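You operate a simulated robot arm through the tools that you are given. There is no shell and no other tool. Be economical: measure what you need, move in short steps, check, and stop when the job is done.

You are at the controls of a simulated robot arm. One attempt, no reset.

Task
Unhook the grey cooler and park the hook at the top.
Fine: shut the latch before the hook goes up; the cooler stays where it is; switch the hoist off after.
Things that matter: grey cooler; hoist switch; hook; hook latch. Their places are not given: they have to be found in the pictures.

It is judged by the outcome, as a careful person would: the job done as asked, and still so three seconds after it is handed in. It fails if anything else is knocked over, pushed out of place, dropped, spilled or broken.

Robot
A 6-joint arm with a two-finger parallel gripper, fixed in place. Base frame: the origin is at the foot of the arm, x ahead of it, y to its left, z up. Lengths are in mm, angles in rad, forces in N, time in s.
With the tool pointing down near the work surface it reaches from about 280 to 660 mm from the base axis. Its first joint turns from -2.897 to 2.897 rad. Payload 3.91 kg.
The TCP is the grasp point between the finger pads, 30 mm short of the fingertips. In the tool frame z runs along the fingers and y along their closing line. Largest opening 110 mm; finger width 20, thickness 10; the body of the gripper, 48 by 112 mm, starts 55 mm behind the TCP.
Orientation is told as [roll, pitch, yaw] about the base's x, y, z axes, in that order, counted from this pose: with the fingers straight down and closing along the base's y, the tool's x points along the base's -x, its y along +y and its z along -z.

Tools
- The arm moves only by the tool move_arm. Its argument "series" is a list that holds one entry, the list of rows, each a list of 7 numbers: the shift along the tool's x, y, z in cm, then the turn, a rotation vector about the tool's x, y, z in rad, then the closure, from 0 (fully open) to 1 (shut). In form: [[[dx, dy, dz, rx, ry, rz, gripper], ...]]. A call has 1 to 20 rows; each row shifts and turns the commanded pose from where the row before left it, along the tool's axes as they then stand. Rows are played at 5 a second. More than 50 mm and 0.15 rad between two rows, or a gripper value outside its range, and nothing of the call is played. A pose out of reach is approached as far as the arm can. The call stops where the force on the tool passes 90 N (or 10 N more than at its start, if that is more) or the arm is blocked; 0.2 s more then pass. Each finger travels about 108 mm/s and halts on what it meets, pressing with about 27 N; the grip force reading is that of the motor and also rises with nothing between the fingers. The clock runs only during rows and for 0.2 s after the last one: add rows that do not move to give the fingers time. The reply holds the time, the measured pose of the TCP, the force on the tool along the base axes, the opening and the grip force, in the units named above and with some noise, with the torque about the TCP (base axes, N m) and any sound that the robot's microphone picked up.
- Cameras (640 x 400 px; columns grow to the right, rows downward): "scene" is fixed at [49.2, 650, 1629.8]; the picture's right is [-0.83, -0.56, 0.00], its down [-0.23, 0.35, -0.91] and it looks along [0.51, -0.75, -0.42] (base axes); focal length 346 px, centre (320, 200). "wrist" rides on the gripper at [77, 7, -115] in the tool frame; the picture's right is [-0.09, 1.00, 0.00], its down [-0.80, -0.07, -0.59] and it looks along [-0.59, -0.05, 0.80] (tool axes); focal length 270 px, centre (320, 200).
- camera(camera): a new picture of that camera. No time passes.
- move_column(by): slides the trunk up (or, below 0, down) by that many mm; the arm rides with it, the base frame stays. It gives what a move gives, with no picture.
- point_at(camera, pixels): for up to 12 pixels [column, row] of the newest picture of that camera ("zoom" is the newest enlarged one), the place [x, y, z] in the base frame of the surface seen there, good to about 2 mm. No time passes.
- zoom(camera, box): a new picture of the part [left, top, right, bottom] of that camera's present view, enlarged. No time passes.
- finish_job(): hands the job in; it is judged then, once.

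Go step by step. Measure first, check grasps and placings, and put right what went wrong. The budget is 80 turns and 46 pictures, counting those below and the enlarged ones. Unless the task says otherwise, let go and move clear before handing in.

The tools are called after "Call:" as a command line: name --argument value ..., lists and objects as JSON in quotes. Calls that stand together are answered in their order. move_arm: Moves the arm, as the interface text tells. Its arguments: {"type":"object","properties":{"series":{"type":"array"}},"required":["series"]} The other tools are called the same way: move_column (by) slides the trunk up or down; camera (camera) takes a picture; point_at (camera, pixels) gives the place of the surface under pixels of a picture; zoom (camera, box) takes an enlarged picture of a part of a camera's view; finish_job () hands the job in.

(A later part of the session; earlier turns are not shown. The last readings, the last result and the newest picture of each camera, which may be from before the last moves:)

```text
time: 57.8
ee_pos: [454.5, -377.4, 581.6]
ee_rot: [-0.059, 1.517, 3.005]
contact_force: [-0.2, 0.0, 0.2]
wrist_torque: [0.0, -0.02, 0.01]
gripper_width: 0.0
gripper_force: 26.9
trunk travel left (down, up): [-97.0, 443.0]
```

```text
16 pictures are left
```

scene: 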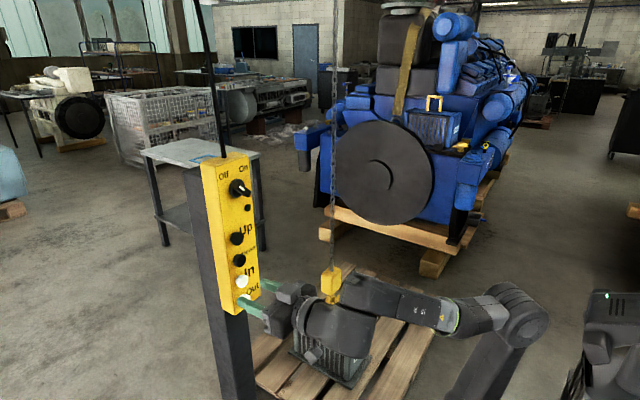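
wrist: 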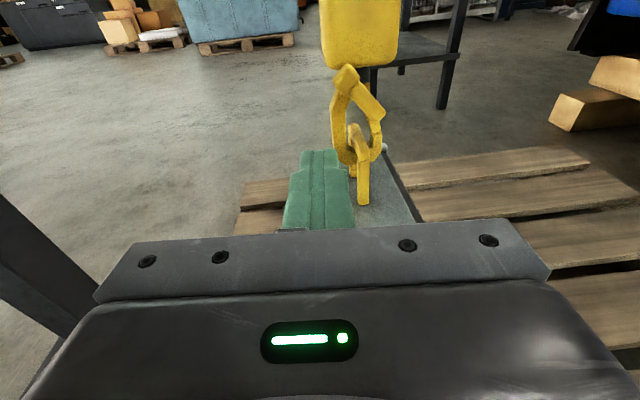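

Call:
zoom --camera "wrist" --box '[284, 55, 428, 145]'

Call:
point_at --camera "wrist" --pixels '[[346, 75], [362, 92], [375, 108], [336, 105], [377, 120], [376, 140], [360, 135], [345, 155], [341, 90], [382, 112], [352, 130], [363, 190]]'

```text
4.44 times, centred on (356, 100) of wrist
```

zoom: 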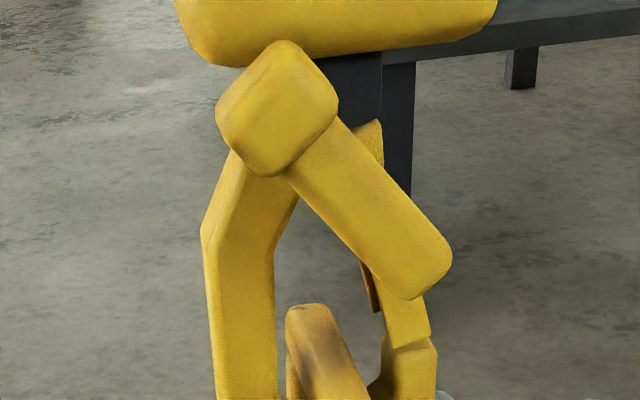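

```text
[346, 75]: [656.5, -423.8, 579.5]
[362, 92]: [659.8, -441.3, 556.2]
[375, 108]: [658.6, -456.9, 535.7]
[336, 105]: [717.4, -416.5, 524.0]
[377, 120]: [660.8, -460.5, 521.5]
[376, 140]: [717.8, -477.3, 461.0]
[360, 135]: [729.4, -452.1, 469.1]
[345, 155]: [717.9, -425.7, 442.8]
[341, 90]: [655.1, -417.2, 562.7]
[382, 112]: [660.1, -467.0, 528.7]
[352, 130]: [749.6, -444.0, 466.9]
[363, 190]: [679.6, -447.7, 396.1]
```

Clear side view: the lever's hub is at (657,-424,575), its arm runs down to (659,-465,526), and the gate is shut against the tip. I'll lower the trunk, yaw the tool radially, and bring the closed fingertips to the -y side of the lever's end.

Call:
move_column --by -90

Call:
move_arm --series '[[[1.3, 0, 0, -0.118, 0, 0, 1], [1.3, 0, 0, -0.118, 0, 0, 1], [1.3, 0, 0, -0.118, 0, 0, 1], [1.3, 0, 0, -0.118, 0, 0, 1], [0, 0.5, 3.5, 0, 0, 0, 1], [0, 0.5, 3.5, 0, 0, 0, 1], [0, 0.5, 3.5, 0, 0, 0, 1], [0, 0, 3.5, 0, 0, 0, 1], [0, 0, 0, 0, 0, 0, 1]]]'

```text
time: 59.0
ee_pos: [453.7, -377.9, 491.3]
ee_rot: [-0.045, 1.517, 3.018]
contact_force: [0.5, 0.0, 0.3]
wrist_torque: [0.03, 0.02, 0.04]
gripper_width: 0.1
gripper_force: 26.7
trunk travel left (down, up): [-7.0, 533.0]
```

```text
time: 61.0
ee_pos: [571.4, -463.0, 535.3]
ee_rot: [0.418, 1.517, 3.014]
contact_force: [-0.6, 0.4, 0.4]
wrist_torque: [0.0, -0.01, 0.01]
gripper_width: 0.0
gripper_force: 27.2
trunk travel left (down, up): [-7.0, 533.0]
```

On course. I'll make the final approach beside the lever's end.

Call:
move_arm --series '[[[0, 0, 3.3, 0, 0, 0, 1], [0, 0, 3.3, 0, 0, 0, 1], [0, -0.8, 0, 0, 0, 0, 1], [0, 0, 0, 0, 0, 0, 1]]]'

Call:
camera --camera "wrist"

```text
time: 62.0
ee_pos: [628.3, -492.3, 532.5]
ee_rot: [0.424, 1.518, 3.016]
contact_force: [-0.5, 0.2, -0.2]
wrist_torque: [0.01, -0.01, 0.0]
gripper_width: 0.0
gripper_force: 27.0
trunk travel left (down, up): [-7.0, 533.0]
```

```text
14 pictures are left
```

wrist: 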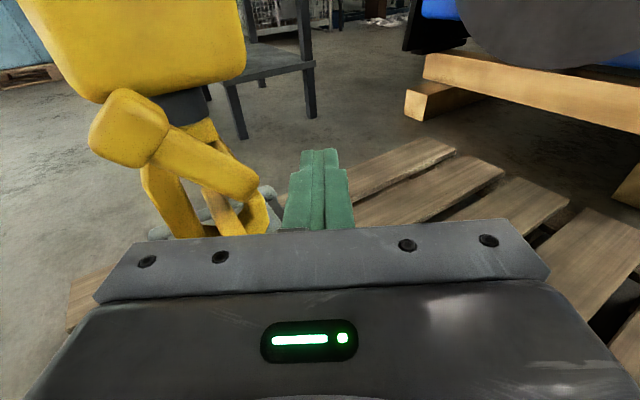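

The fingertip is just outside the lever's end, which is at (250,180). I'll push gently in +y.

Call:
move_arm --series '[[[0, -1.0, -0.6, 0, 0, 0, 1], [0, -1.0, -0.6, 0, 0, 0, 1], [0, -1.0, -0.6, 0, 0, 0, 1], [0, -1.0, -0.6, 0, 0, 0, 1], [0, 0, 0, 0, 0, 0, 1]]]'

Call:
camera --camera "wrist"

```text
time: 63.2
ee_pos: [629.1, -445.0, 533.1]
ee_rot: [0.426, 1.516, 3.02]
contact_force: [0.0, -0.6, 0.5]
wrist_torque: [-0.03, 0.0, 0.01]
gripper_width: 0.0
gripper_force: 27.3
trunk travel left (down, up): [-7.0, 533.0]
```

```text
13 pictures are left
```

wrist: 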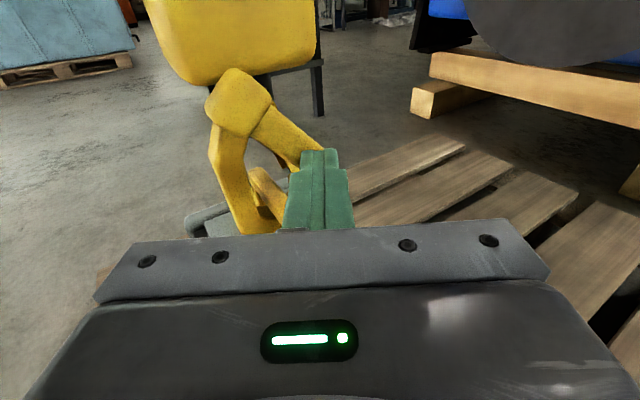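

There was no contact: the lever's face starts at x≈657 and my tips only reach about 655. I'll back out, go 15 mm deeper, and push again.

Call:
move_arm --series '[[[0, 1.3, 0.8, 0, 0, 0, 1], [0, 1.3, 0.8, 0, 0, 0, 1], [0, 1.3, 0.8, 0, 0, 0, 1], [0, -0.8, 1.3, 0, 0, 0, 1], [0, -0.8, -0.5, 0, 0, 0, 1], [0, -0.8, -0.5, 0, 0, 0, 1], [0, -0.8, -0.5, 0, 0, 0, 1], [0, -0.8, -0.5, 0, 0, 0, 1], [0, 0, 0, 0, 0, 0, 1]]]'

Call:
camera --camera "wrist"

```text
time: 65.0
ee_pos: [640.4, -472.0, 532.7]
ee_rot: [0.247, 1.524, 2.809]
contact_force: [5.3, -69.3, -15.4]
wrist_torque: [-0.48, 0.25, -1.33]
gripper_width: 0.1
gripper_force: 26.4
trunk travel left (down, up): [-7.0, 533.0]
stopped in row 8: the force on the tool passed its limit at 98 N (the readings are from after the stop); the commanded pose is now the measured one
```

```text
12 pictures are left
```

wrist: 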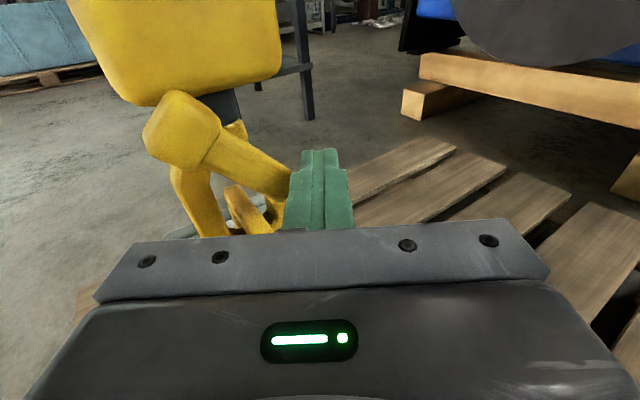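

A firm stop at 98 N: the gate can't swing inward, so it must open outward and up. I'll back off and come in under the lever to lift it.

Call:
move_arm --series '[[[0, 1.2, 0.3, 0, 0, 0, 1], [0, 0, -4.5, 0, 0, 0, 1], [-3.3, 0, -0.5, 0, 0, 0, 1], [0, -2.4, 0, 0, 0, 0, 1], [0, -2.4, 0, 0, 0, 0, 1], [0, 0, 1.5, 0, 0, 0, 1], [0, 0, 1.5, 0, 0, 0, 1], [0, 0, 0, 0, 0, 0, 1]]]'

Call:
camera --camera "wrist"

```text
time: 66.8
ee_pos: [646.4, -423.2, 503.5]
ee_rot: [0.392, 1.523, 2.98]
contact_force: [-0.8, 0.5, 0.2]
wrist_torque: [0.01, -0.02, 0.05]
gripper_width: 0.0
gripper_force: 27.2
trunk travel left (down, up): [-7.0, 533.0]
```

```text
11 pictures are left
```

wrist: 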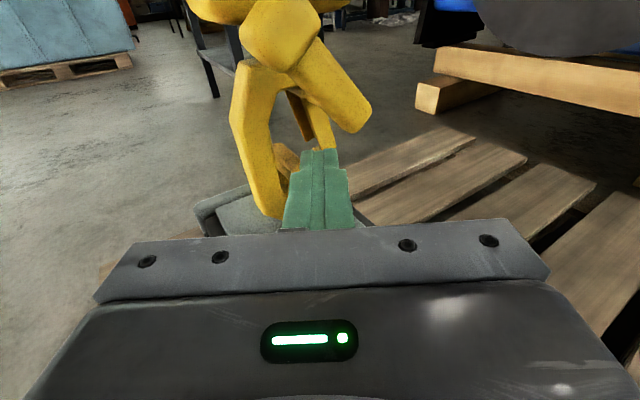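

The fingertip is under the lever. I'll push up and outward (-y).

Call:
move_arm --series '[[[0.9, 0.3, 0.18, 0, 0, 0, 1], [0.9, 0.6, 0.36, 0, 0, 0, 1], [0.9, 0.7, 0.42, 0, 0, 0, 1], [0.9, 0.7, 0.42, 0, 0, 0, 1], [0.9, 0.7, 0.42, 0, 0, 0, 1], [0.9, 0.7, 0.42, 0, 0, 0, 1], [0.9, 0.5, 0.3, 0, 0, 0, 1], [0, 0, 0, 0, 0, 0, 1]]]'

Call:
camera --camera "wrist"

```text
time: 67.7
ee_pos: [646.8, -430.0, 520.9]
ee_rot: [0.339, 1.499, 2.941]
contact_force: [-18.9, 50.9, 5.3]
wrist_torque: [-0.44, -0.19, 0.68]
gripper_width: 0.0
gripper_force: 26.8
trunk travel left (down, up): [-7.0, 533.0]
stopped in row 4: the force on the tool passed its limit at 104 N (the readings are from after the stop); the commanded pose is now the measured one
```

```text
10 pictures are left
```

wrist: 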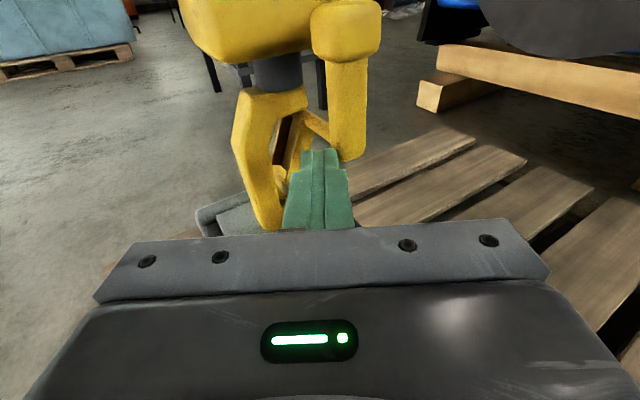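

The lever moved: its block is now above and to the right, and the arm is vertical. I'll enlarge to see the gate.

Call:
zoom --camera "wrist" --box '[222, 0, 414, 180]'

Call:
point_at --camera "wrist" --pixels '[[345, 30], [346, 90], [347, 145], [318, 125], [300, 145], [283, 145], [262, 110], [308, 100], [338, 60], [285, 180], [292, 120], [368, 30]]'

```text
2.22 times, centred on (318, 90) of wrist
```

zoom: 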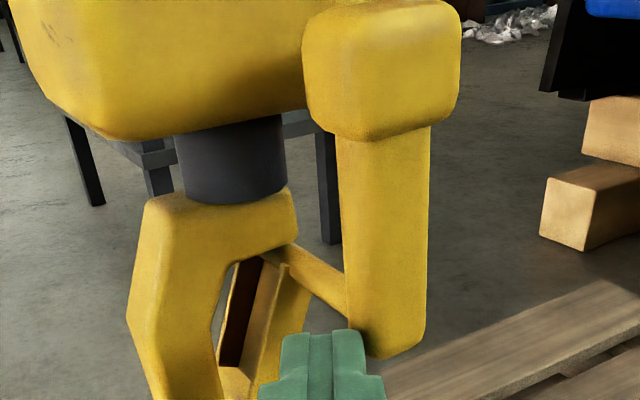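

```text
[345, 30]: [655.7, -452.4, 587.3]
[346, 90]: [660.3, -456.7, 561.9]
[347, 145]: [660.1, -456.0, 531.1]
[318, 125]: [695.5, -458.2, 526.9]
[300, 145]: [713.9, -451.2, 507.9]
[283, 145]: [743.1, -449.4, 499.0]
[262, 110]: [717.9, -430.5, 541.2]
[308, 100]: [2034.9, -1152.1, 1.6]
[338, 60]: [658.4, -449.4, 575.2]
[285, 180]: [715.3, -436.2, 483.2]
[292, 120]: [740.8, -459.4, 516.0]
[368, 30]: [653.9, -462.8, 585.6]
```

The lever actually pivots at its lower end, near (y -458, z 530). With its block moved to -y, the gate has swung inward, so it is open and against its stop. I'll withdraw and check that it stays.

Call:
move_arm --series '[[[-0.6, -0.4, -0.3, 0, 0, 0, 1], [-1.2, -0.4, -0.2, 0, 0, 0, 1], [0, 0, -4, 0, 0, 0, 1], [0, 0, -4, 0, 0, 0, 1], [0, 0, -4, 0, 0, 0, 1], [0, 0, 0, 0, 0, 0, 1]]]'

Call:
zoom --camera "wrist" --box '[230, 30, 422, 150]'

Call:
point_at --camera "zoom" --pixels '[[320, 200], [300, 300], [340, 300], [360, 200]]'

```text
time: 69.0
ee_pos: [544.2, -362.7, 511.1]
ee_rot: [0.283, 1.502, 2.873]
contact_force: [0.8, 0.6, -0.1]
wrist_torque: [-0.05, 0.0, 0.02]
gripper_width: 0.2
gripper_force: 27.3
trunk travel left (down, up): [-7.0, 533.0]
```

```text
3.33 times, centred on (326, 90) of wrist
```

zoom: 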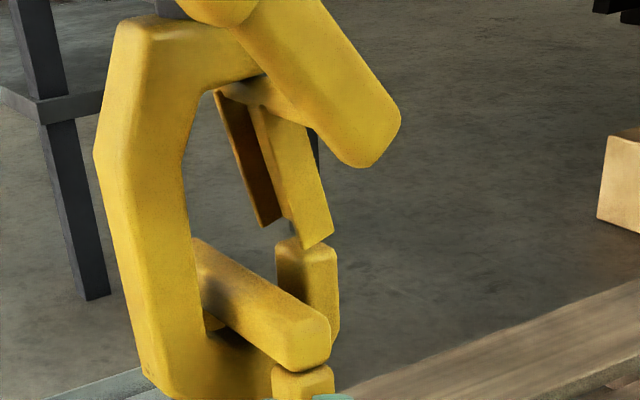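

```text
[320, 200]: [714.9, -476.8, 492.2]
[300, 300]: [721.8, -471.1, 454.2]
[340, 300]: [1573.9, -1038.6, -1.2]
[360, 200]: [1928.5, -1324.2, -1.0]
```

It sprang back shut, because I pushed close to the pivot and only part of the way. The block at the top has far better leverage, so I'll come to its +y side and push it over in an arc toward -y.

Call:
move_arm --series '[[[3.4, -2.2, 0, 0, 0, 0, 1], [3.4, -2.3, 0, 0, 0, 0, 1], [0, 0, 4.6, 0, 0, 0, 1], [0, 0, 4.6, 0, 0, 0, 1], [0.2, 1.02, 0.62, 0, 0, 0, 1], [0.4, 1.02, 0.62, 0, 0, 0, 1], [0.3, 1.02, 0.62, 0, 0, 0, 1], [0.1, 1.02, 0.62, 0, 0, 0, 1], [-0.1, 1.02, 0.62, 0, 0, 0, 1], [-0.4, 1.02, 0.62, 0, 0, 0, 1], [-0.7, 1.02, 0.62, 0, 0, 0, 1], [-0.8, 1.02, 0.62, 0, 0, 0, 1], [0, 0, 0, 0, 0, 0, 1]]]'

Call:
camera --camera "wrist"

```text
time: 71.8
ee_pos: [636.2, -480.9, 574.1]
ee_rot: [0.447, 1.515, 3.046]
contact_force: [1.7, 37.3, 29.7]
wrist_torque: [-0.19, -0.74, 0.72]
gripper_width: 0.0
gripper_force: 27.3
out of reach, approached as far as the arm can: row 2, 3, 4
trunk travel left (down, up): [-7.0, 533.0]
```

```text
7 pictures are left
```

wrist: 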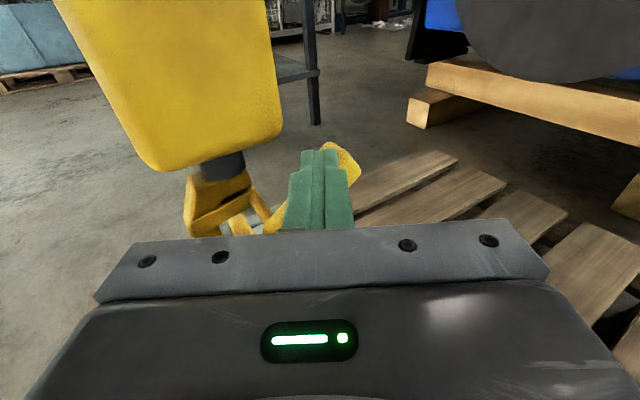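

The block is being pushed over to the -y side, with about 48 N resisting. I'll push it slightly further round, then release and check.

Call:
move_arm --series '[[[-0.8, 0.6, 0.37, 0, 0, 0, 1], [-0.8, 0.5, 0.3, 0, 0, 0, 1], [0, 0, 0, 0, 0, 0, 1], [1.5, -0.6, -0.4, 0, 0, 0, 1], [1, 0, -4, 0, 0, 0, 1], [0, 0, -4, 0, 0, 0, 1], [-2, 0, -4, 0, 0, 0, 1], [0, 0, 0, 0, 0, 0, 1]]]'

Call:
camera --camera "wrist"

```text
time: 72.2
ee_pos: [638.1, -487.7, 579.8]
ee_rot: [0.704, 1.533, -2.981]
contact_force: [-46.3, 61.0, 40.3]
wrist_torque: [-0.45, -1.03, 1.36]
gripper_width: 0.0
gripper_force: 26.8
trunk travel left (down, up): [-7.0, 533.0]
stopped in row 1: the force on the tool passed its limit at 100 N (the readings are from after the stop); the commanded pose is now the measured one
```

```text
6 pictures are left
```

wrist: 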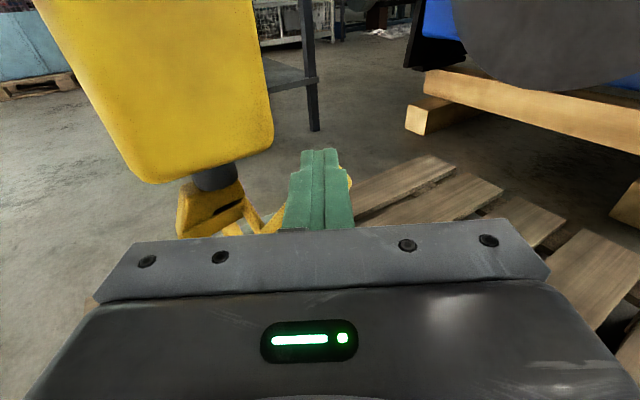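

That's the end stop. I'll release back along the way it came, retract, and check.

Call:
move_arm --series '[[[1.0, -0.8, -0.5, 0, 0, 0, 1], [1.0, -0.3, -1, 0, 0, 0, 1], [0, 0, -4, 0, 0, 0, 1], [0, 0, -4, 0, 0, 0, 1], [-2, 0, -4, 0, 0, 0, 1], [0, 0, 0, 0, 0, 0, 1]]]'

Call:
camera --camera "wrist"

Call:
point_at --camera "wrist" --pixels '[[320, 100], [340, 120], [350, 140], [290, 100], [300, 130], [360, 100]]'

```text
time: 73.6
ee_pos: [531.3, -412.3, 572.9]
ee_rot: [0.469, 1.523, 3.06]
contact_force: [0.7, 0.0, -0.3]
wrist_torque: [0.0, 0.01, 0.0]
gripper_width: 0.1
gripper_force: 26.9
trunk travel left (down, up): [-7.0, 533.0]
```

```text
5 pictures are left
```

wrist: 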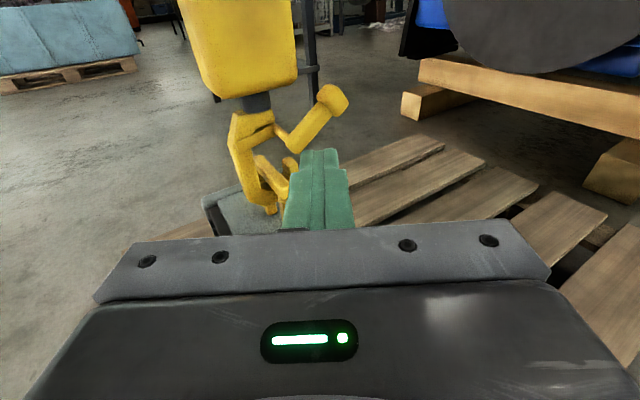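

```text
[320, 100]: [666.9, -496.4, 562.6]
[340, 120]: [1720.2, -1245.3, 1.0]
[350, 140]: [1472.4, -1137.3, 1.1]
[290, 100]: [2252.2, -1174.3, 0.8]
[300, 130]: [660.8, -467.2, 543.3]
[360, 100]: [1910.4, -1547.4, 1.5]
```

The latch stays open now: the block is at about (665,-497,565) and the throat is clear. Next is the panel for Down and In. I'll rise straight up first.

Call:
move_arm --series '[[[2, 0, -2, 0, 0, 0, 1], [4.5, 0, 0, 0, 0, 0, 1], [4.5, 0, 0, 0, 0, 0, 1], [4.5, 0, 0, 0, 0, 0, 1], [4.5, 0, 0, 0, 0, 0, 1], [4.5, 0, 0, 0, 0, 0, 1], [4.5, 0, 0, 0, 0, 0, 1], [4.5, 0, 0, 0, 0, 0, 1], [4.5, 0, 0, 0, 0, 0, 1], [4.5, 0, 0, 0, 0, 0, 1], [4.5, 0, 0, 0, 0, 0, 1], [4.5, 0, 0, 0, 0, 0, 1], [0, 0, 0, 0, 0, 0, 1]]]'

```text
time: 76.4
ee_pos: [534.3, -400.3, 1090.5]
ee_rot: [0.459, 1.523, 3.051]
contact_force: [-0.3, 0.7, 0.5]
wrist_torque: [-0.03, 0.0, -0.01]
gripper_width: 0.0
gripper_force: 27.1
trunk travel left (down, up): [-7.0, 533.0]
```

Clean. Now I'll sweep left to the panel while yawing the tool back to +x.

Call:
move_arm --series '[[[0.5, -3.6, -2.2, 0.1375, 0, 0, 1], [0.5, -3.85, -1.67, 0.1375, 0, 0, 1], [0.5, -4.04, -1.14, 0.1375, 0, 0, 1], [0.5, -4.16, -0.58, 0.1375, 0, 0, 1], [0.5, -4.2, -0.2, 0, 0, 0, 1], [0.5, -4.2, -0.2, 0, 0, 0, 1], [0.5, -4.2, -0.2, 0, 0, 0, 1], [0.5, -4.2, -0.2, 0, 0, 0, 1], [0.5, -4.2, -0.2, 0, 0, 0, 1], [0.5, -4.2, -0.2, 0, 0, 0, 1], [0.5, -4.2, -0.2, 0, 0, 0, 1], [0.5, -4.2, -0.2, 0, 0, 0, 1], [0.5, -4.2, -0.2, 0, 0, 0, 1], [0.5, -4.2, -0.2, 0, 0, 0, 1], [0, 0, 0, 0, 0, 0, 1]]]'

```text
time: 79.6
ee_pos: [529.3, -80.5, 1132.5]
ee_rot: [-0.021, 1.524, 3.132]
contact_force: [0.1, 1.0, -0.1]
wrist_torque: [0.01, 0.0, -0.02]
gripper_width: 0.0
gripper_force: 27.0
out of reach, approached as far as the arm can: row 8, 9, 10, 11, 12, 13, 14
trunk travel left (down, up): [-7.0, 533.0]
```

It stalls at y=-80 unless the tool follows the arm's swing. I'll keep the tool pointing radially (about 0.4 rad yaw at the panel), which is still fine for pressing.

Call:
move_arm --series '[[[0, 0, 0, -0.1, 0, 0, 1], [0.4, -3.3, -0.3, 0.0625, 0, 0, 1], [0.4, -3.3, -0.1, 0.0625, 0, 0, 1], [0.4, -3.3, 0.1, 0.0625, 0, 0, 1], [0.4, -3.25, 0.3, 0.0625, 0, 0, 1], [0.4, -3.25, 0.5, 0.0625, 0, 0, 1], [0.4, -3.2, 0.7, 0.0625, 0, 0, 1], [0.4, -3.15, 0.9, 0.0625, 0, 0, 1], [0.4, -3.1, 1.1, 0.0625, 0, 0, 1], [0, 0, 0, 0, 0, 0, 1]]]'

```text
time: 81.8
ee_pos: [530.7, 102.9, 1155.7]
ee_rot: [-0.447, 1.526, 3.102]
contact_force: [-0.2, 0.4, -0.2]
wrist_torque: [0.01, -0.01, 0.01]
gripper_width: 0.0
gripper_force: 26.6
out of reach, approached as far as the arm can: row 1, 2, 3, 4, 5, 7, 8
trunk travel left (down, up): [-7.0, 533.0]
```

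Progress. I'll continue the last 80 mm.

Call:
move_arm --series '[[[0.3, -2.64, 0.73, 0.04, 0, 0, 1], [0.3, -2.64, 0.73, 0.04, 0, 0, 1], [0.3, -2.64, 0.7, 0.04, 0, 0, 1], [0, 0, 0, 0, 0, 0, 1]]]'

```text
time: 82.8
ee_pos: [525.2, 161.0, 1160.0]
ee_rot: [-0.577, 1.525, 3.093]
contact_force: [-0.9, -0.5, 0.2]
wrist_torque: [-0.01, 0.0, 0.02]
gripper_width: 0.1
gripper_force: 26.5
out of reach, approached as far as the arm can: row 1, 2, 3
trunk travel left (down, up): [-7.0, 533.0]
```

The tips are lined up to run into the Down button. I'll give it a short test press and watch force and sound.

Call:
move_arm --series '[[[0.6, -0.5, 0.3, 0, 0, 0, 1], [0, 0, 1.5, 0, 0, 0, 1], [0, 0, 0.9, 0, 0, 0, 1], [0, 0, 0.5, 0, 0, 0, 1], [0, 0, 0.5, 0, 0, 0, 1], [0, 0, -1.5, 0, 0, 0, 1], [0, 0, -1, 0, 0, 0, 1], [0, 0, 0, 0, 0, 0, 1]]]'

Call:
zoom --camera "scene" --box '[200, 170, 360, 330]'

Call:
point_at --camera "scene" --pixels '[[327, 303], [328, 308], [331, 280]]'

```text
time: 84.6
ee_pos: [537.0, 164.2, 1166.8]
ee_rot: [-0.58, 1.524, 3.084]
contact_force: [0.2, 0.5, 0.3]
wrist_torque: [-0.01, -0.04, -0.01]
gripper_width: 0.1
gripper_force: 27.3
out of reach, approached as far as the arm can: row 1, 5
trunk travel left (down, up): [-7.0, 533.0]
heard: click
```

```text
2.50 times, centred on (280, 250) of scene
```

zoom: 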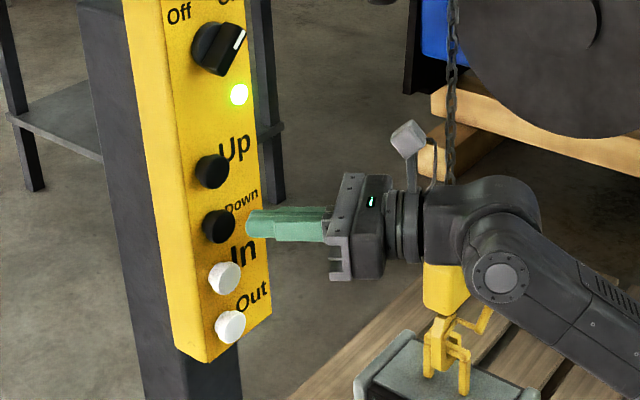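

```text
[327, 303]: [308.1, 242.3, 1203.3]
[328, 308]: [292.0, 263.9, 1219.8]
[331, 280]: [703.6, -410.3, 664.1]
```

A click was heard. I'll measure the hook in this newest enlarged picture.

Call:
point_at --camera "zoom" --pixels '[[447, 275], [433, 290], [433, 340], [437, 330], [460, 378], [470, 345], [460, 350], [428, 345], [478, 322], [440, 322], [447, 358]]'

```text
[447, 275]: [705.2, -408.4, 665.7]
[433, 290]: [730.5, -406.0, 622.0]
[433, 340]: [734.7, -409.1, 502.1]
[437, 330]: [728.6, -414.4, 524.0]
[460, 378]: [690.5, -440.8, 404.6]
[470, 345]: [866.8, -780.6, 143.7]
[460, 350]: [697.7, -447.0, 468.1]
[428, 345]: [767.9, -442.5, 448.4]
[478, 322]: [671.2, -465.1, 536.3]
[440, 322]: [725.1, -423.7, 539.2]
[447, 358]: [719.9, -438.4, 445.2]
```

There's no clear motion yet (under 4 mm), as the press was brief. I'll press again and hold, and finish still pressing so I can read the force.

Call:
move_arm --series '[[[0, -0.3, 1.5, 0, 0, 0, 1], [0, 0, 1.1, 0, 0, 0, 1], [0, 0, 0, 0, 0, 0, 1], [0, 0, 0, 0, 0, 0, 1], [0, 0, 0, 0, 0, 0, 1], [0, 0, 0, 0, 0, 0, 1], [0, 0, 0, 0, 0, 0, 1]]]'

Call:
zoom --camera "scene" --box '[222, 240, 350, 320]'

Call:
point_at --camera "zoom" --pixels '[[530, 170], [535, 240], [525, 300], [545, 380], [548, 290], [590, 270], [570, 340], [520, 265], [540, 265], [540, 310]]'

```text
time: 86.2
ee_pos: [558.1, 176.9, 1166.4]
ee_rot: [-0.579, 1.526, 3.09]
contact_force: [-6.1, -1.4, 1.0]
wrist_torque: [0.02, -0.07, 0.0]
gripper_width: 0.2
gripper_force: 26.4
out of reach, approached as far as the arm can: row 2
trunk travel left (down, up): [-7.0, 533.0]
heard: click
```

```text
5.00 times, centred on (286, 280) of scene
```

zoom: 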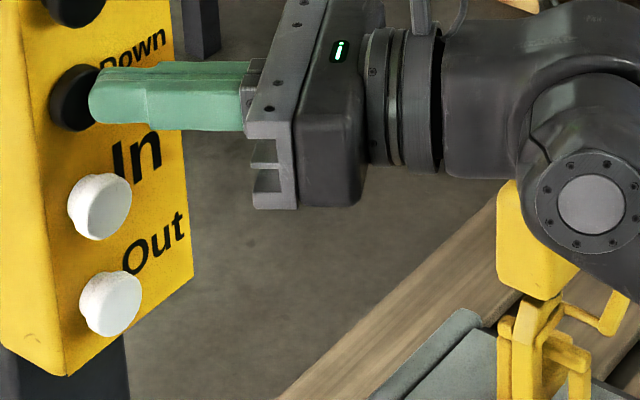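

```text
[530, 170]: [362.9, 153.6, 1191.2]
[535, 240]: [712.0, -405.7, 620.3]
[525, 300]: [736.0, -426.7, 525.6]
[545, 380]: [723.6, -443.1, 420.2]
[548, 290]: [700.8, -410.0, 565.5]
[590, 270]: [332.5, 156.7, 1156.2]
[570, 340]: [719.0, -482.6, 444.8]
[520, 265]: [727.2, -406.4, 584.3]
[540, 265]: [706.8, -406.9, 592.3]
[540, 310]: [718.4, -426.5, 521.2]
```

It's working: the hook has dropped about 25 mm at roughly 20 mm/s (bowl near z 420). I need about 36 mm, so I'll hold 0.4 s more, back out, and step down to the In button.

Call:
move_arm --series '[[[0, 0, 0, 0, 0, 0, 1], [0, 0, 0, 0, 0, 0, 1], [0, 0, -3, 0, 0, 0, 1], [-3.2, 0, 0, 0, 0, 0, 1], [-3.2, 0, 0, 0, 0, 0, 1], [0, 0, 0, 0, 0, 0, 1]]]'

```text
time: 87.6
ee_pos: [529.4, 162.3, 1102.7]
ee_rot: [-0.598, 1.523, 3.062]
contact_force: [1.0, 0.0, -1.0]
wrist_torque: [0.0, -0.02, 0.01]
gripper_width: 0.1
gripper_force: 26.9
trunk travel left (down, up): [-7.0, 533.0]
```

The tips are in front of In. I'll do a short press, then check the hook's direction before committing.

Call:
move_arm --series '[[[0, 0, 2.2, 0, 0, 0, 1], [0, 0, 1.15, 0, 0, 0, 1], [0, 0, 0, 0, 0, 0, 1]]]'

Call:
zoom --camera "scene" --box '[290, 260, 370, 340]'

Call:
point_at --camera "zoom" --pixels '[[300, 180], [320, 200], [310, 160], [300, 240], [305, 260], [315, 300], [345, 280], [360, 320], [290, 300], [330, 300], [320, 230], [370, 240]]'

```text
time: 88.4
ee_pos: [556.0, 176.8, 1102.1]
ee_rot: [-0.616, 1.524, 3.049]
contact_force: [-3.9, -2.2, 0.4]
wrist_torque: [0.03, -0.04, -0.07]
gripper_width: 0.0
gripper_force: 26.9
trunk travel left (down, up): [-7.0, 533.0]
heard: click
```

```text
5.00 times, centred on (330, 300) of scene
```

zoom: 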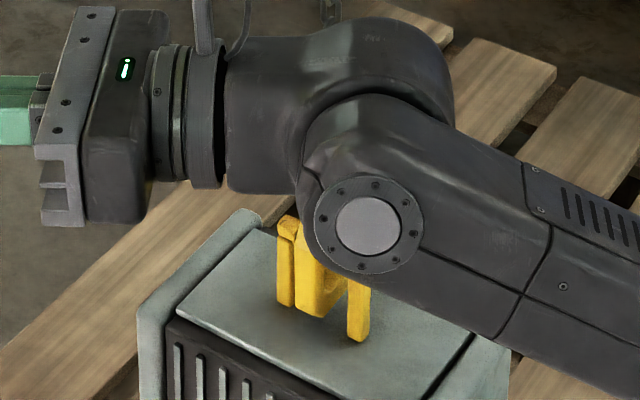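

```text
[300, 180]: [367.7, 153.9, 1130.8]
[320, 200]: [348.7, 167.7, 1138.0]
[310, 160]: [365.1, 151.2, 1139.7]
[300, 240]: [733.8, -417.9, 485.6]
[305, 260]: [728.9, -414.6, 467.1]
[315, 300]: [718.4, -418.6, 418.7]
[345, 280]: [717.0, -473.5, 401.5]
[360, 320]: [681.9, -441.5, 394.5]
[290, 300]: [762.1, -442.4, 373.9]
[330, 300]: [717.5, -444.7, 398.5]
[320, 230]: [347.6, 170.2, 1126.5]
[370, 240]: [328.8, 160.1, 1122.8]
```

Comparing spine points before and after, the hook seems to have shifted about 4 mm toward -y, so In looks like the wrong way. I'll back off, give Out a brief press, come up clear of the view, and compare.

Call:
move_arm --series '[[[0, 0, -3, 0, 0, 0, 1], [-2.8, 0, 0, 0, 0, 0, 1], [-2.8, 0, 0, 0, 0, 0, 1], [0, 0, 2, 0, 0, 0, 1], [0, 0, 1.2, 0, 0, 0, 1], [0, 0, 0, 0, 0, 0, 1], [0, 0, 0, 0, 0, 0, 1], [0, 0, 0, 0, 0, 0, 1], [0, 0, -3, 0, 0, 0, 1], [3.5, 0, 0, 0, 0, 0, 1], [3.5, 0, 0, 0, 0, 0, 1], [0, 0, 0, 0, 0, 0, 1]]]'

Call:
zoom --camera "scene" --box '[290, 260, 370, 340]'

Call:
point_at --camera "zoom" --pixels '[[300, 240], [305, 260], [315, 300], [300, 270], [310, 280], [290, 260], [345, 280], [360, 320], [330, 300], [320, 300], [310, 250], [285, 280]]'

```text
time: 91.0
ee_pos: [538.3, 164.5, 1115.0]
ee_rot: [-0.592, 1.521, 3.07]
contact_force: [0.6, 0.0, -0.8]
wrist_torque: [0.01, 0.0, -0.01]
gripper_width: 0.0
gripper_force: 27.2
trunk travel left (down, up): [-7.0, 533.0]
heard: click
```

```text
5.00 times, centred on (330, 300) of scene
```

zoom: 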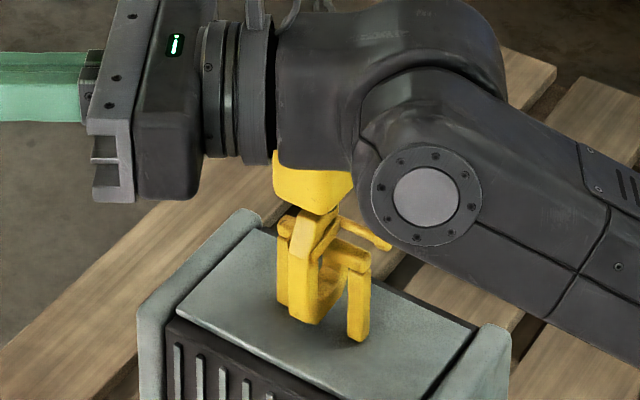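

```text
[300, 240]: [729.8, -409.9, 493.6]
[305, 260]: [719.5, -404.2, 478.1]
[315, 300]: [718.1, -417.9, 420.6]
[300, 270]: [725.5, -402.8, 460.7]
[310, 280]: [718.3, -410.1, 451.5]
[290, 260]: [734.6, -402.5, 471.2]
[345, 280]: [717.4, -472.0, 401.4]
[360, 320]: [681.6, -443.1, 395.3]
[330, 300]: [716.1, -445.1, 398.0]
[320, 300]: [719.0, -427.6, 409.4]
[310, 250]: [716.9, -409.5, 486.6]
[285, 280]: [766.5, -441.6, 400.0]
```

Out moved the hook about 9 mm toward +y, and the cooler stayed put. Out is the right way, at roughly 14 mm/s. I'll hold Out for about 6 s in two calls to clear the bail.

Call:
move_arm --series '[[[-3.45, 0, 0, 0, 0, 0, 1], [-3.45, 0, 0, 0, 0, 0, 1], [0, 0, 2, 0, 0, 0, 1], [0, 0, 1.25, 0, 0, 0, 1], [0, 0, 0, 0, 0, 0, 1], [0, 0, 0, 0, 0, 0, 1], [0, 0, 0, 0, 0, 0, 1], [0, 0, 0, 0, 0, 0, 1], [0, 0, 0, 0, 0, 0, 1], [0, 0, 0, 0, 0, 0, 1], [0, 0, 0, 0, 0, 0, 1], [0, 0, 0, 0, 0, 0, 1], [0, 0, 0, 0, 0, 0, 1], [0, 0, 0, 0, 0, 0, 1], [0, 0, 0, 0, 0, 0, 1], [0, 0, 0, 0, 0, 0, 1], [0, 0, 0, 0, 0, 0, 1], [0, 0, 0, 0, 0, 0, 1], [0, 0, 0, 0, 0, 0, 1], [0, 0, 0, 0, 0, 0, 1]]]'

```text
time: 95.2
ee_pos: [558.9, 179.8, 1045.9]
ee_rot: [-0.604, 1.523, 3.058]
contact_force: [-13.7, 0.3, 1.8]
wrist_torque: [0.02, -0.14, 0.12]
gripper_width: 0.2
gripper_force: 27.3
trunk travel left (down, up): [-7.0, 533.0]
heard: click
```

Still pressed (14 N). I'll hold 2.6 s more, then back off and start swinging back.

Call:
move_arm --series '[[[0, 0, 0, 0, 0, 0, 1], [0, 0, 0, 0, 0, 0, 1], [0, 0, 0, 0, 0, 0, 1], [0, 0, 0, 0, 0, 0, 1], [0, 0, 0, 0, 0, 0, 1], [0, 0, 0, 0, 0, 0, 1], [0, 0, 0, 0, 0, 0, 1], [0, 0, 0, 0, 0, 0, 1], [0, 0, 0, 0, 0, 0, 1], [0, 0, 0, 0, 0, 0, 1], [0, 0, 0, 0, 0, 0, 1], [0, 0, 0, 0, 0, 0, 1], [0, 0, 0, 0, 0, 0, 1], [0, 0, -3, 0, 0, 0, 1], [0, 4.2, 0, -0.08, 0, 0, 1], [0, 4.2, 0, -0.08, 0, 0, 1], [0, 4.2, 0, -0.08, 0, 0, 1], [0, 4.2, 0, -0.08, 0, 0, 1], [0, 4.2, 0, -0.08, 0, 0, 1], [0, 0, 0, 0, 0, 0, 1]]]'

```text
time: 99.4
ee_pos: [607.3, -31.0, 1045.8]
ee_rot: [-0.196, 1.524, 3.064]
contact_force: [1.1, 0.0, 0.4]
wrist_torque: [-0.01, 0.01, 0.0]
gripper_width: 0.1
gripper_force: 26.7
trunk travel left (down, up): [-7.0, 533.0]
```

Out is done. Now back to the hook side to a viewing pose at about (545,-320,540).

Call:
move_arm --series '[[[0, 4.2, 0, -0.09, 0, 0, 1], [0, 4.2, 0, -0.09, 0, 0, 1], [0, 4.2, 0, -0.09, 0, 0, 1], [0, 4.2, 0, -0.09, 0, 0, 1], [0, 4.2, 0, -0.09, 0, 0, 1], [0, 4.2, 0, -0.09, 0, 0, 1], [0, 4.2, 0, -0.09, 0, 0, 1], [-4.6, 0, 0, 0, 0, 0, 1], [-4.6, 0, 0, 0, 0, 0, 1], [-4.6, 0, 0, 0, 0, 0, 1], [-4.6, 0, 0, 0, 0, 0, 1], [-4.6, 0, 0, 0, 0, 0, 1], [-4.6, 0, 0, 0, 0, 0, 1], [-4.6, 0, 0, 0, 0, 0, 1], [-4.6, 0, 0, 0, 0, 0, 1], [-4.6, 0, 0, 0, 0, 0, 1], [-4.6, 0, 0, 0, 0, 0, 1], [-4.6, 0, 0, 0, 0, 0, 1], [0, 0, 0, 0, 0, 0, 1]]]'

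```text
time: 103.4
ee_pos: [525.0, -354.4, 532.8]
ee_rot: [0.438, 1.524, 3.072]
contact_force: [0.3, -0.3, 0.3]
wrist_torque: [0.02, 0.03, -0.03]
gripper_width: 0.0
gripper_force: 27.3
out of reach, approached as far as the arm can: row 4, 5, 6, 7
trunk travel left (down, up): [-7.0, 533.0]
```

I'm at the viewing pose and will use the last picture here to locate the open latch.

Call:
camera --camera "wrist"

```text
0 pictures are left
```

wrist: 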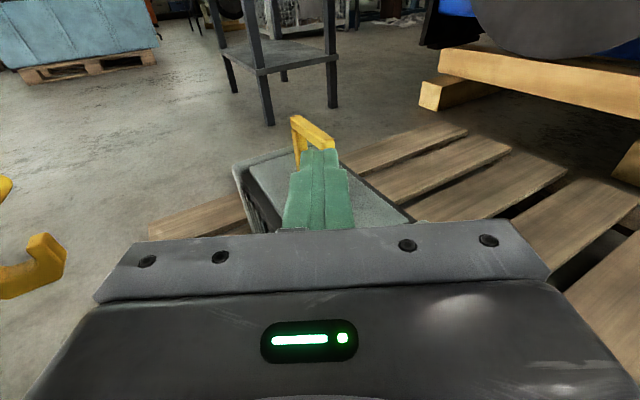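

The bail is free, and the hook has travelled farther than I expected: its tip is at (45,260) and something yellow is at (5,187). I'll measure these.

Call:
point_at --camera "wrist" --pixels '[[45, 260], [60, 250], [40, 238], [4, 182], [3, 195], [8, 188], [15, 285], [30, 275], [0, 268], [310, 135], [298, 155], [52, 244]]'

```text
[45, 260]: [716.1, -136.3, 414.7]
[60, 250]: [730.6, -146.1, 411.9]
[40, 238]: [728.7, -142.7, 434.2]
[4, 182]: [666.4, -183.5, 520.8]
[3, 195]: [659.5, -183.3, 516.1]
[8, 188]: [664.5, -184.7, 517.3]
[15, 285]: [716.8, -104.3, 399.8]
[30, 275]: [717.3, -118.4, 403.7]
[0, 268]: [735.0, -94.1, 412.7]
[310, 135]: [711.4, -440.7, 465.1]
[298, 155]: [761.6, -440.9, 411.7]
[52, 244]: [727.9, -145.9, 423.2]
```

The hook's tip is now at (716,-147,436), a shift of (0,+330,-39). The cooler's bail is still at y -441. That puts the latch pivot near (y -128, z 491), with the open block near (665,-170,528). I'll move to the outer-lower side of the block.

Call:
move_arm --series '[[[0, 0, 0, 0.13, 0, 0, 1], [0, 0, 0, 0.13, 0, 0, 1], [-0.9, -3.7, 0, 0, 0, 0, 1], [-0.9, -3.7, 0, 0, 0, 0, 1], [-0.9, -3.7, 0, 0, 0, 0, 1], [-0.9, -3.7, 0, 0, 0, 0, 1], [-0.9, -3.7, 0, 0, 0, 0, 1], [0, 0, 2.5, 0, 0, 0, 1], [0, 0, 0, 0, 0, 0, 1]]]'

```text
time: 105.4
ee_pos: [593.3, -179.9, 482.9]
ee_rot: [0.166, 1.521, 3.06]
contact_force: [0.7, 0.2, 0.9]
wrist_torque: [0.01, 0.01, -0.03]
gripper_width: 0.1
gripper_force: 27.4
trunk travel left (down, up): [-7.0, 533.0]
```

The pose is as planned. I'll advance beside the lever and sweep the block up and over in an arc to shut the latch.

Call:
move_arm --series '[[[0.4, 0, 2.6, 0, 0, 0, 1], [0, 0, 2.55, 0, 0, 0, 1], [1.5, -0.1, 0, 0, 0, 0, 1], [1.45, -0.43, -0.11, 0, 0, 0, 1], [1.25, -0.83, -0.21, 0, 0, 0, 1], [1.05, -1.07, -0.27, 0, 0, 0, 1], [0.7, -1.26, -0.32, 0, 0, 0, 1], [0.35, -1.45, -0.37, 0, 0, 0, 1], [-0.1, -1.26, -0.32, 0, 0, 0, 1], [0, 0, 0, 0, 0, 0, 1]]]'

```text
time: 107.6
ee_pos: [628.2, -173.0, 554.7]
ee_rot: [0.154, 1.522, 3.057]
contact_force: [0.6, -0.1, 0.1]
wrist_torque: [0.03, -0.02, -0.02]
gripper_width: 0.2
gripper_force: 26.9
out of reach, approached as far as the arm can: row 5, 6, 7, 8, 9
trunk travel left (down, up): [-7.0, 533.0]
```

No force was felt and x and y sagged: the wrist roll limit appears when the tool yaw falls behind the arm's yaw. I'll yaw the tool to about +0.1, come in again from the -y side, and sweep straight across at z≈530.

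Call:
move_arm --series '[[[0, 0, -3, 0, 0, 0, 1], [0, 0, -3, 0, 0, 0, 1], [0, 0, 0, 0.117, 0, 0, 1], [0, 0, 0, 0.117, 0, 0, 1], [0, 0, 0, 0.117, 0, 0, 1], [-1.35, 3.2, -0.3, 0, 0, 0, 1], [-1.35, 3.2, -0.3, 0, 0, 0, 1], [0, 0, 3.7, 0, 0, 0, 1], [0, 0, 3.7, 0, 0, 0, 1], [0, 0, 0, 0, 0, 0, 1]]]'

Call:
move_arm --series '[[[0, -1.0, 0.1, 0, 0, 0, 1], [0, -1.0, 0.1, 0, 0, 0, 1], [0, -1.0, 0.1, 0, 0, 0, 1], [0, 0, 0, 0, 0, 0, 1]]]'

```text
time: 109.8
ee_pos: [643.5, -215.9, 524.2]
ee_rot: [-0.189, 1.522, 3.056]
contact_force: [0.2, 0.2, 0.4]
wrist_torque: [0.01, 0.0, 0.0]
gripper_width: 0.0
gripper_force: 26.8
trunk travel left (down, up): [-7.0, 533.0]
```

```text
time: 110.8
ee_pos: [643.2, -189.8, 529.2]
ee_rot: [-0.23, 1.529, 3.006]
contact_force: [-11.4, -39.8, 21.7]
wrist_torque: [-0.01, -0.57, -1.0]
gripper_width: 0.0
gripper_force: 27.0
trunk travel left (down, up): [-7.0, 533.0]
```

Contact with the open block at y≈-187 (40 N). I'll continue sweeping it over.

Call:
move_arm --series '[[[0.6, -0.7, 0.07, 0, 0, 0, 1], [0.5, -0.9, 0.09, 0, 0, 0, 1], [0.3, -1.0, 0.1, 0, 0, 0, 1], [0.1, -1.0, 0.1, 0, 0, 0, 1], [0, -1.0, 0.1, 0, 0, 0, 1], [-0.3, -1.0, 0.1, 0, 0, 0, 1], [-0.3, -1.0, 0.1, 0, 0, 0, 1], [0, 0, 0, 0, 0, 0, 1]]]'

```text
time: 112.6
ee_pos: [642.1, -120.8, 535.0]
ee_rot: [-0.188, 1.524, 3.056]
contact_force: [0.9, -0.5, 0.1]
wrist_torque: [-0.01, 0.01, 0.0]
gripper_width: 0.0
gripper_force: 27.1
trunk travel left (down, up): [-7.0, 533.0]
```

It crossed freely with zero force, so the block has flipped over to the shut side. I'll nudge a little further to feel the shut lever, then back out and travel to the panel in the same turn.

Call:
move_arm --series '[[[0, -0.7, 0.07, 0, 0, 0, 1], [0, 0, 0, 0, 0, 0, 1]]]'

Call:
move_arm --series '[[[0, 1.5, -0.15, 0, 0, 0, 1], [0, 0, -3.5, 0, 0, 0, 1], [0, 0, -3.5, 0, 0, 0, 1], [0, 3.9, -0.4, 0, 0, 0, 1], [0, 3.9, -0.4, 0, 0, 0, 1], [0, 3.9, -0.4, 0, 0, 0, 1], [0, 3.9, -0.4, 0, 0, 0, 1], [0, 3.9, -0.2, 0, 0, 0, 1], [4.6, 0, 0, 0, 0, 0, 1], [4.6, 0, 0, 0, 0, 0, 1], [4.6, 0, 0, 0, 0, 0, 1], [4.6, 0, 0, 0, 0, 0, 1], [4.6, 0, 0, 0, 0, 0, 1], [4.6, 0, 0, 0, 0, 0, 1], [4.6, 0, 0, 0, 0, 0, 1], [4.6, 0, 0, 0, 0, 0, 1], [4.6, 0, 0, 0, 0, 0, 1], [4.6, 0, 0, 0, 0, 0, 1], [4.6, 0, 0, 0, 0, 0, 1], [4.6, 0, 0, 0, 0, 0, 1]]]'

Call:
move_arm --series '[[[4.5, 0, 0, 0, 0, 0, 1], [0.5, -4.1, 0.16, 0.046, 0, 0, 1], [0.5, -4.09, 0.35, 0.046, 0, 0, 1], [0.5, -4.07, 0.53, 0.046, 0, 0, 1], [0.5, -4.04, 0.73, 0.046, 0, 0, 1], [0.5, -4.01, 0.89, 0.046, 0, 0, 1], [0.5, -3.96, 1.09, 0.046, 0, 0, 1], [0.5, -3.9, 1.29, 0.046, 0, 0, 1], [0.5, -3.85, 1.44, 0.046, 0, 0, 1], [0, 0, 0, 0, 0, 0, 1]]]'

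```text
time: 113.2
ee_pos: [642.2, -116.6, 534.3]
ee_rot: [-0.218, 1.523, 3.021]
contact_force: [-3.2, -25.9, -1.1]
wrist_torque: [-0.28, 0.07, -0.72]
gripper_width: 0.0
gripper_force: 27.1
trunk travel left (down, up): [-7.0, 533.0]
```

```text
time: 117.4
ee_pos: [603.0, -333.6, 1090.4]
ee_rot: [-0.199, 1.523, 3.046]
contact_force: [1.2, -0.3, 0.3]
wrist_torque: [0.0, -0.02, 0.0]
gripper_width: 0.0
gripper_force: 27.4
trunk travel left (down, up): [-7.0, 533.0]
```

```text
time: 119.6
ee_pos: [584.6, -1.0, 1174.6]
ee_rot: [-0.558, 1.523, 3.055]
contact_force: [0.5, -0.6, 0.2]
wrist_torque: [0.01, -0.02, -0.04]
gripper_width: 0.0
gripper_force: 27.3
trunk travel left (down, up): [-7.0, 533.0]
```

The nudge met the shut stop at y≈-114 (26 N), just where a closed lever should be. The arm is tracking well, so I'll go to the Up button, press, and hold.

Call:
move_arm --series '[[[0, -1.15, -2.3, 0, 0, 0, 1], [0, -1.15, -2.3, 0, 0, 0, 1], [1.3, -3.65, 1.8, 0.015, 0, 0, 1], [1.3, -3.65, 1.8, 0.015, 0, 0, 1], [1.3, -3.65, 1.8, 0.015, 0, 0, 1], [1.2, -3.65, 1.8, 0.015, 0, 0, 1], [0, 0, 0, 0, 0, 0, 1]]]'

```text
time: 121.2
ee_pos: [530.2, 151.3, 1229.4]
ee_rot: [-0.558, 1.528, 3.119]
contact_force: [-0.6, -0.2, -0.2]
wrist_torque: [-0.01, 0.0, -0.03]
gripper_width: 0.1
gripper_force: 27.4
trunk travel left (down, up): [-7.0, 533.0]
```

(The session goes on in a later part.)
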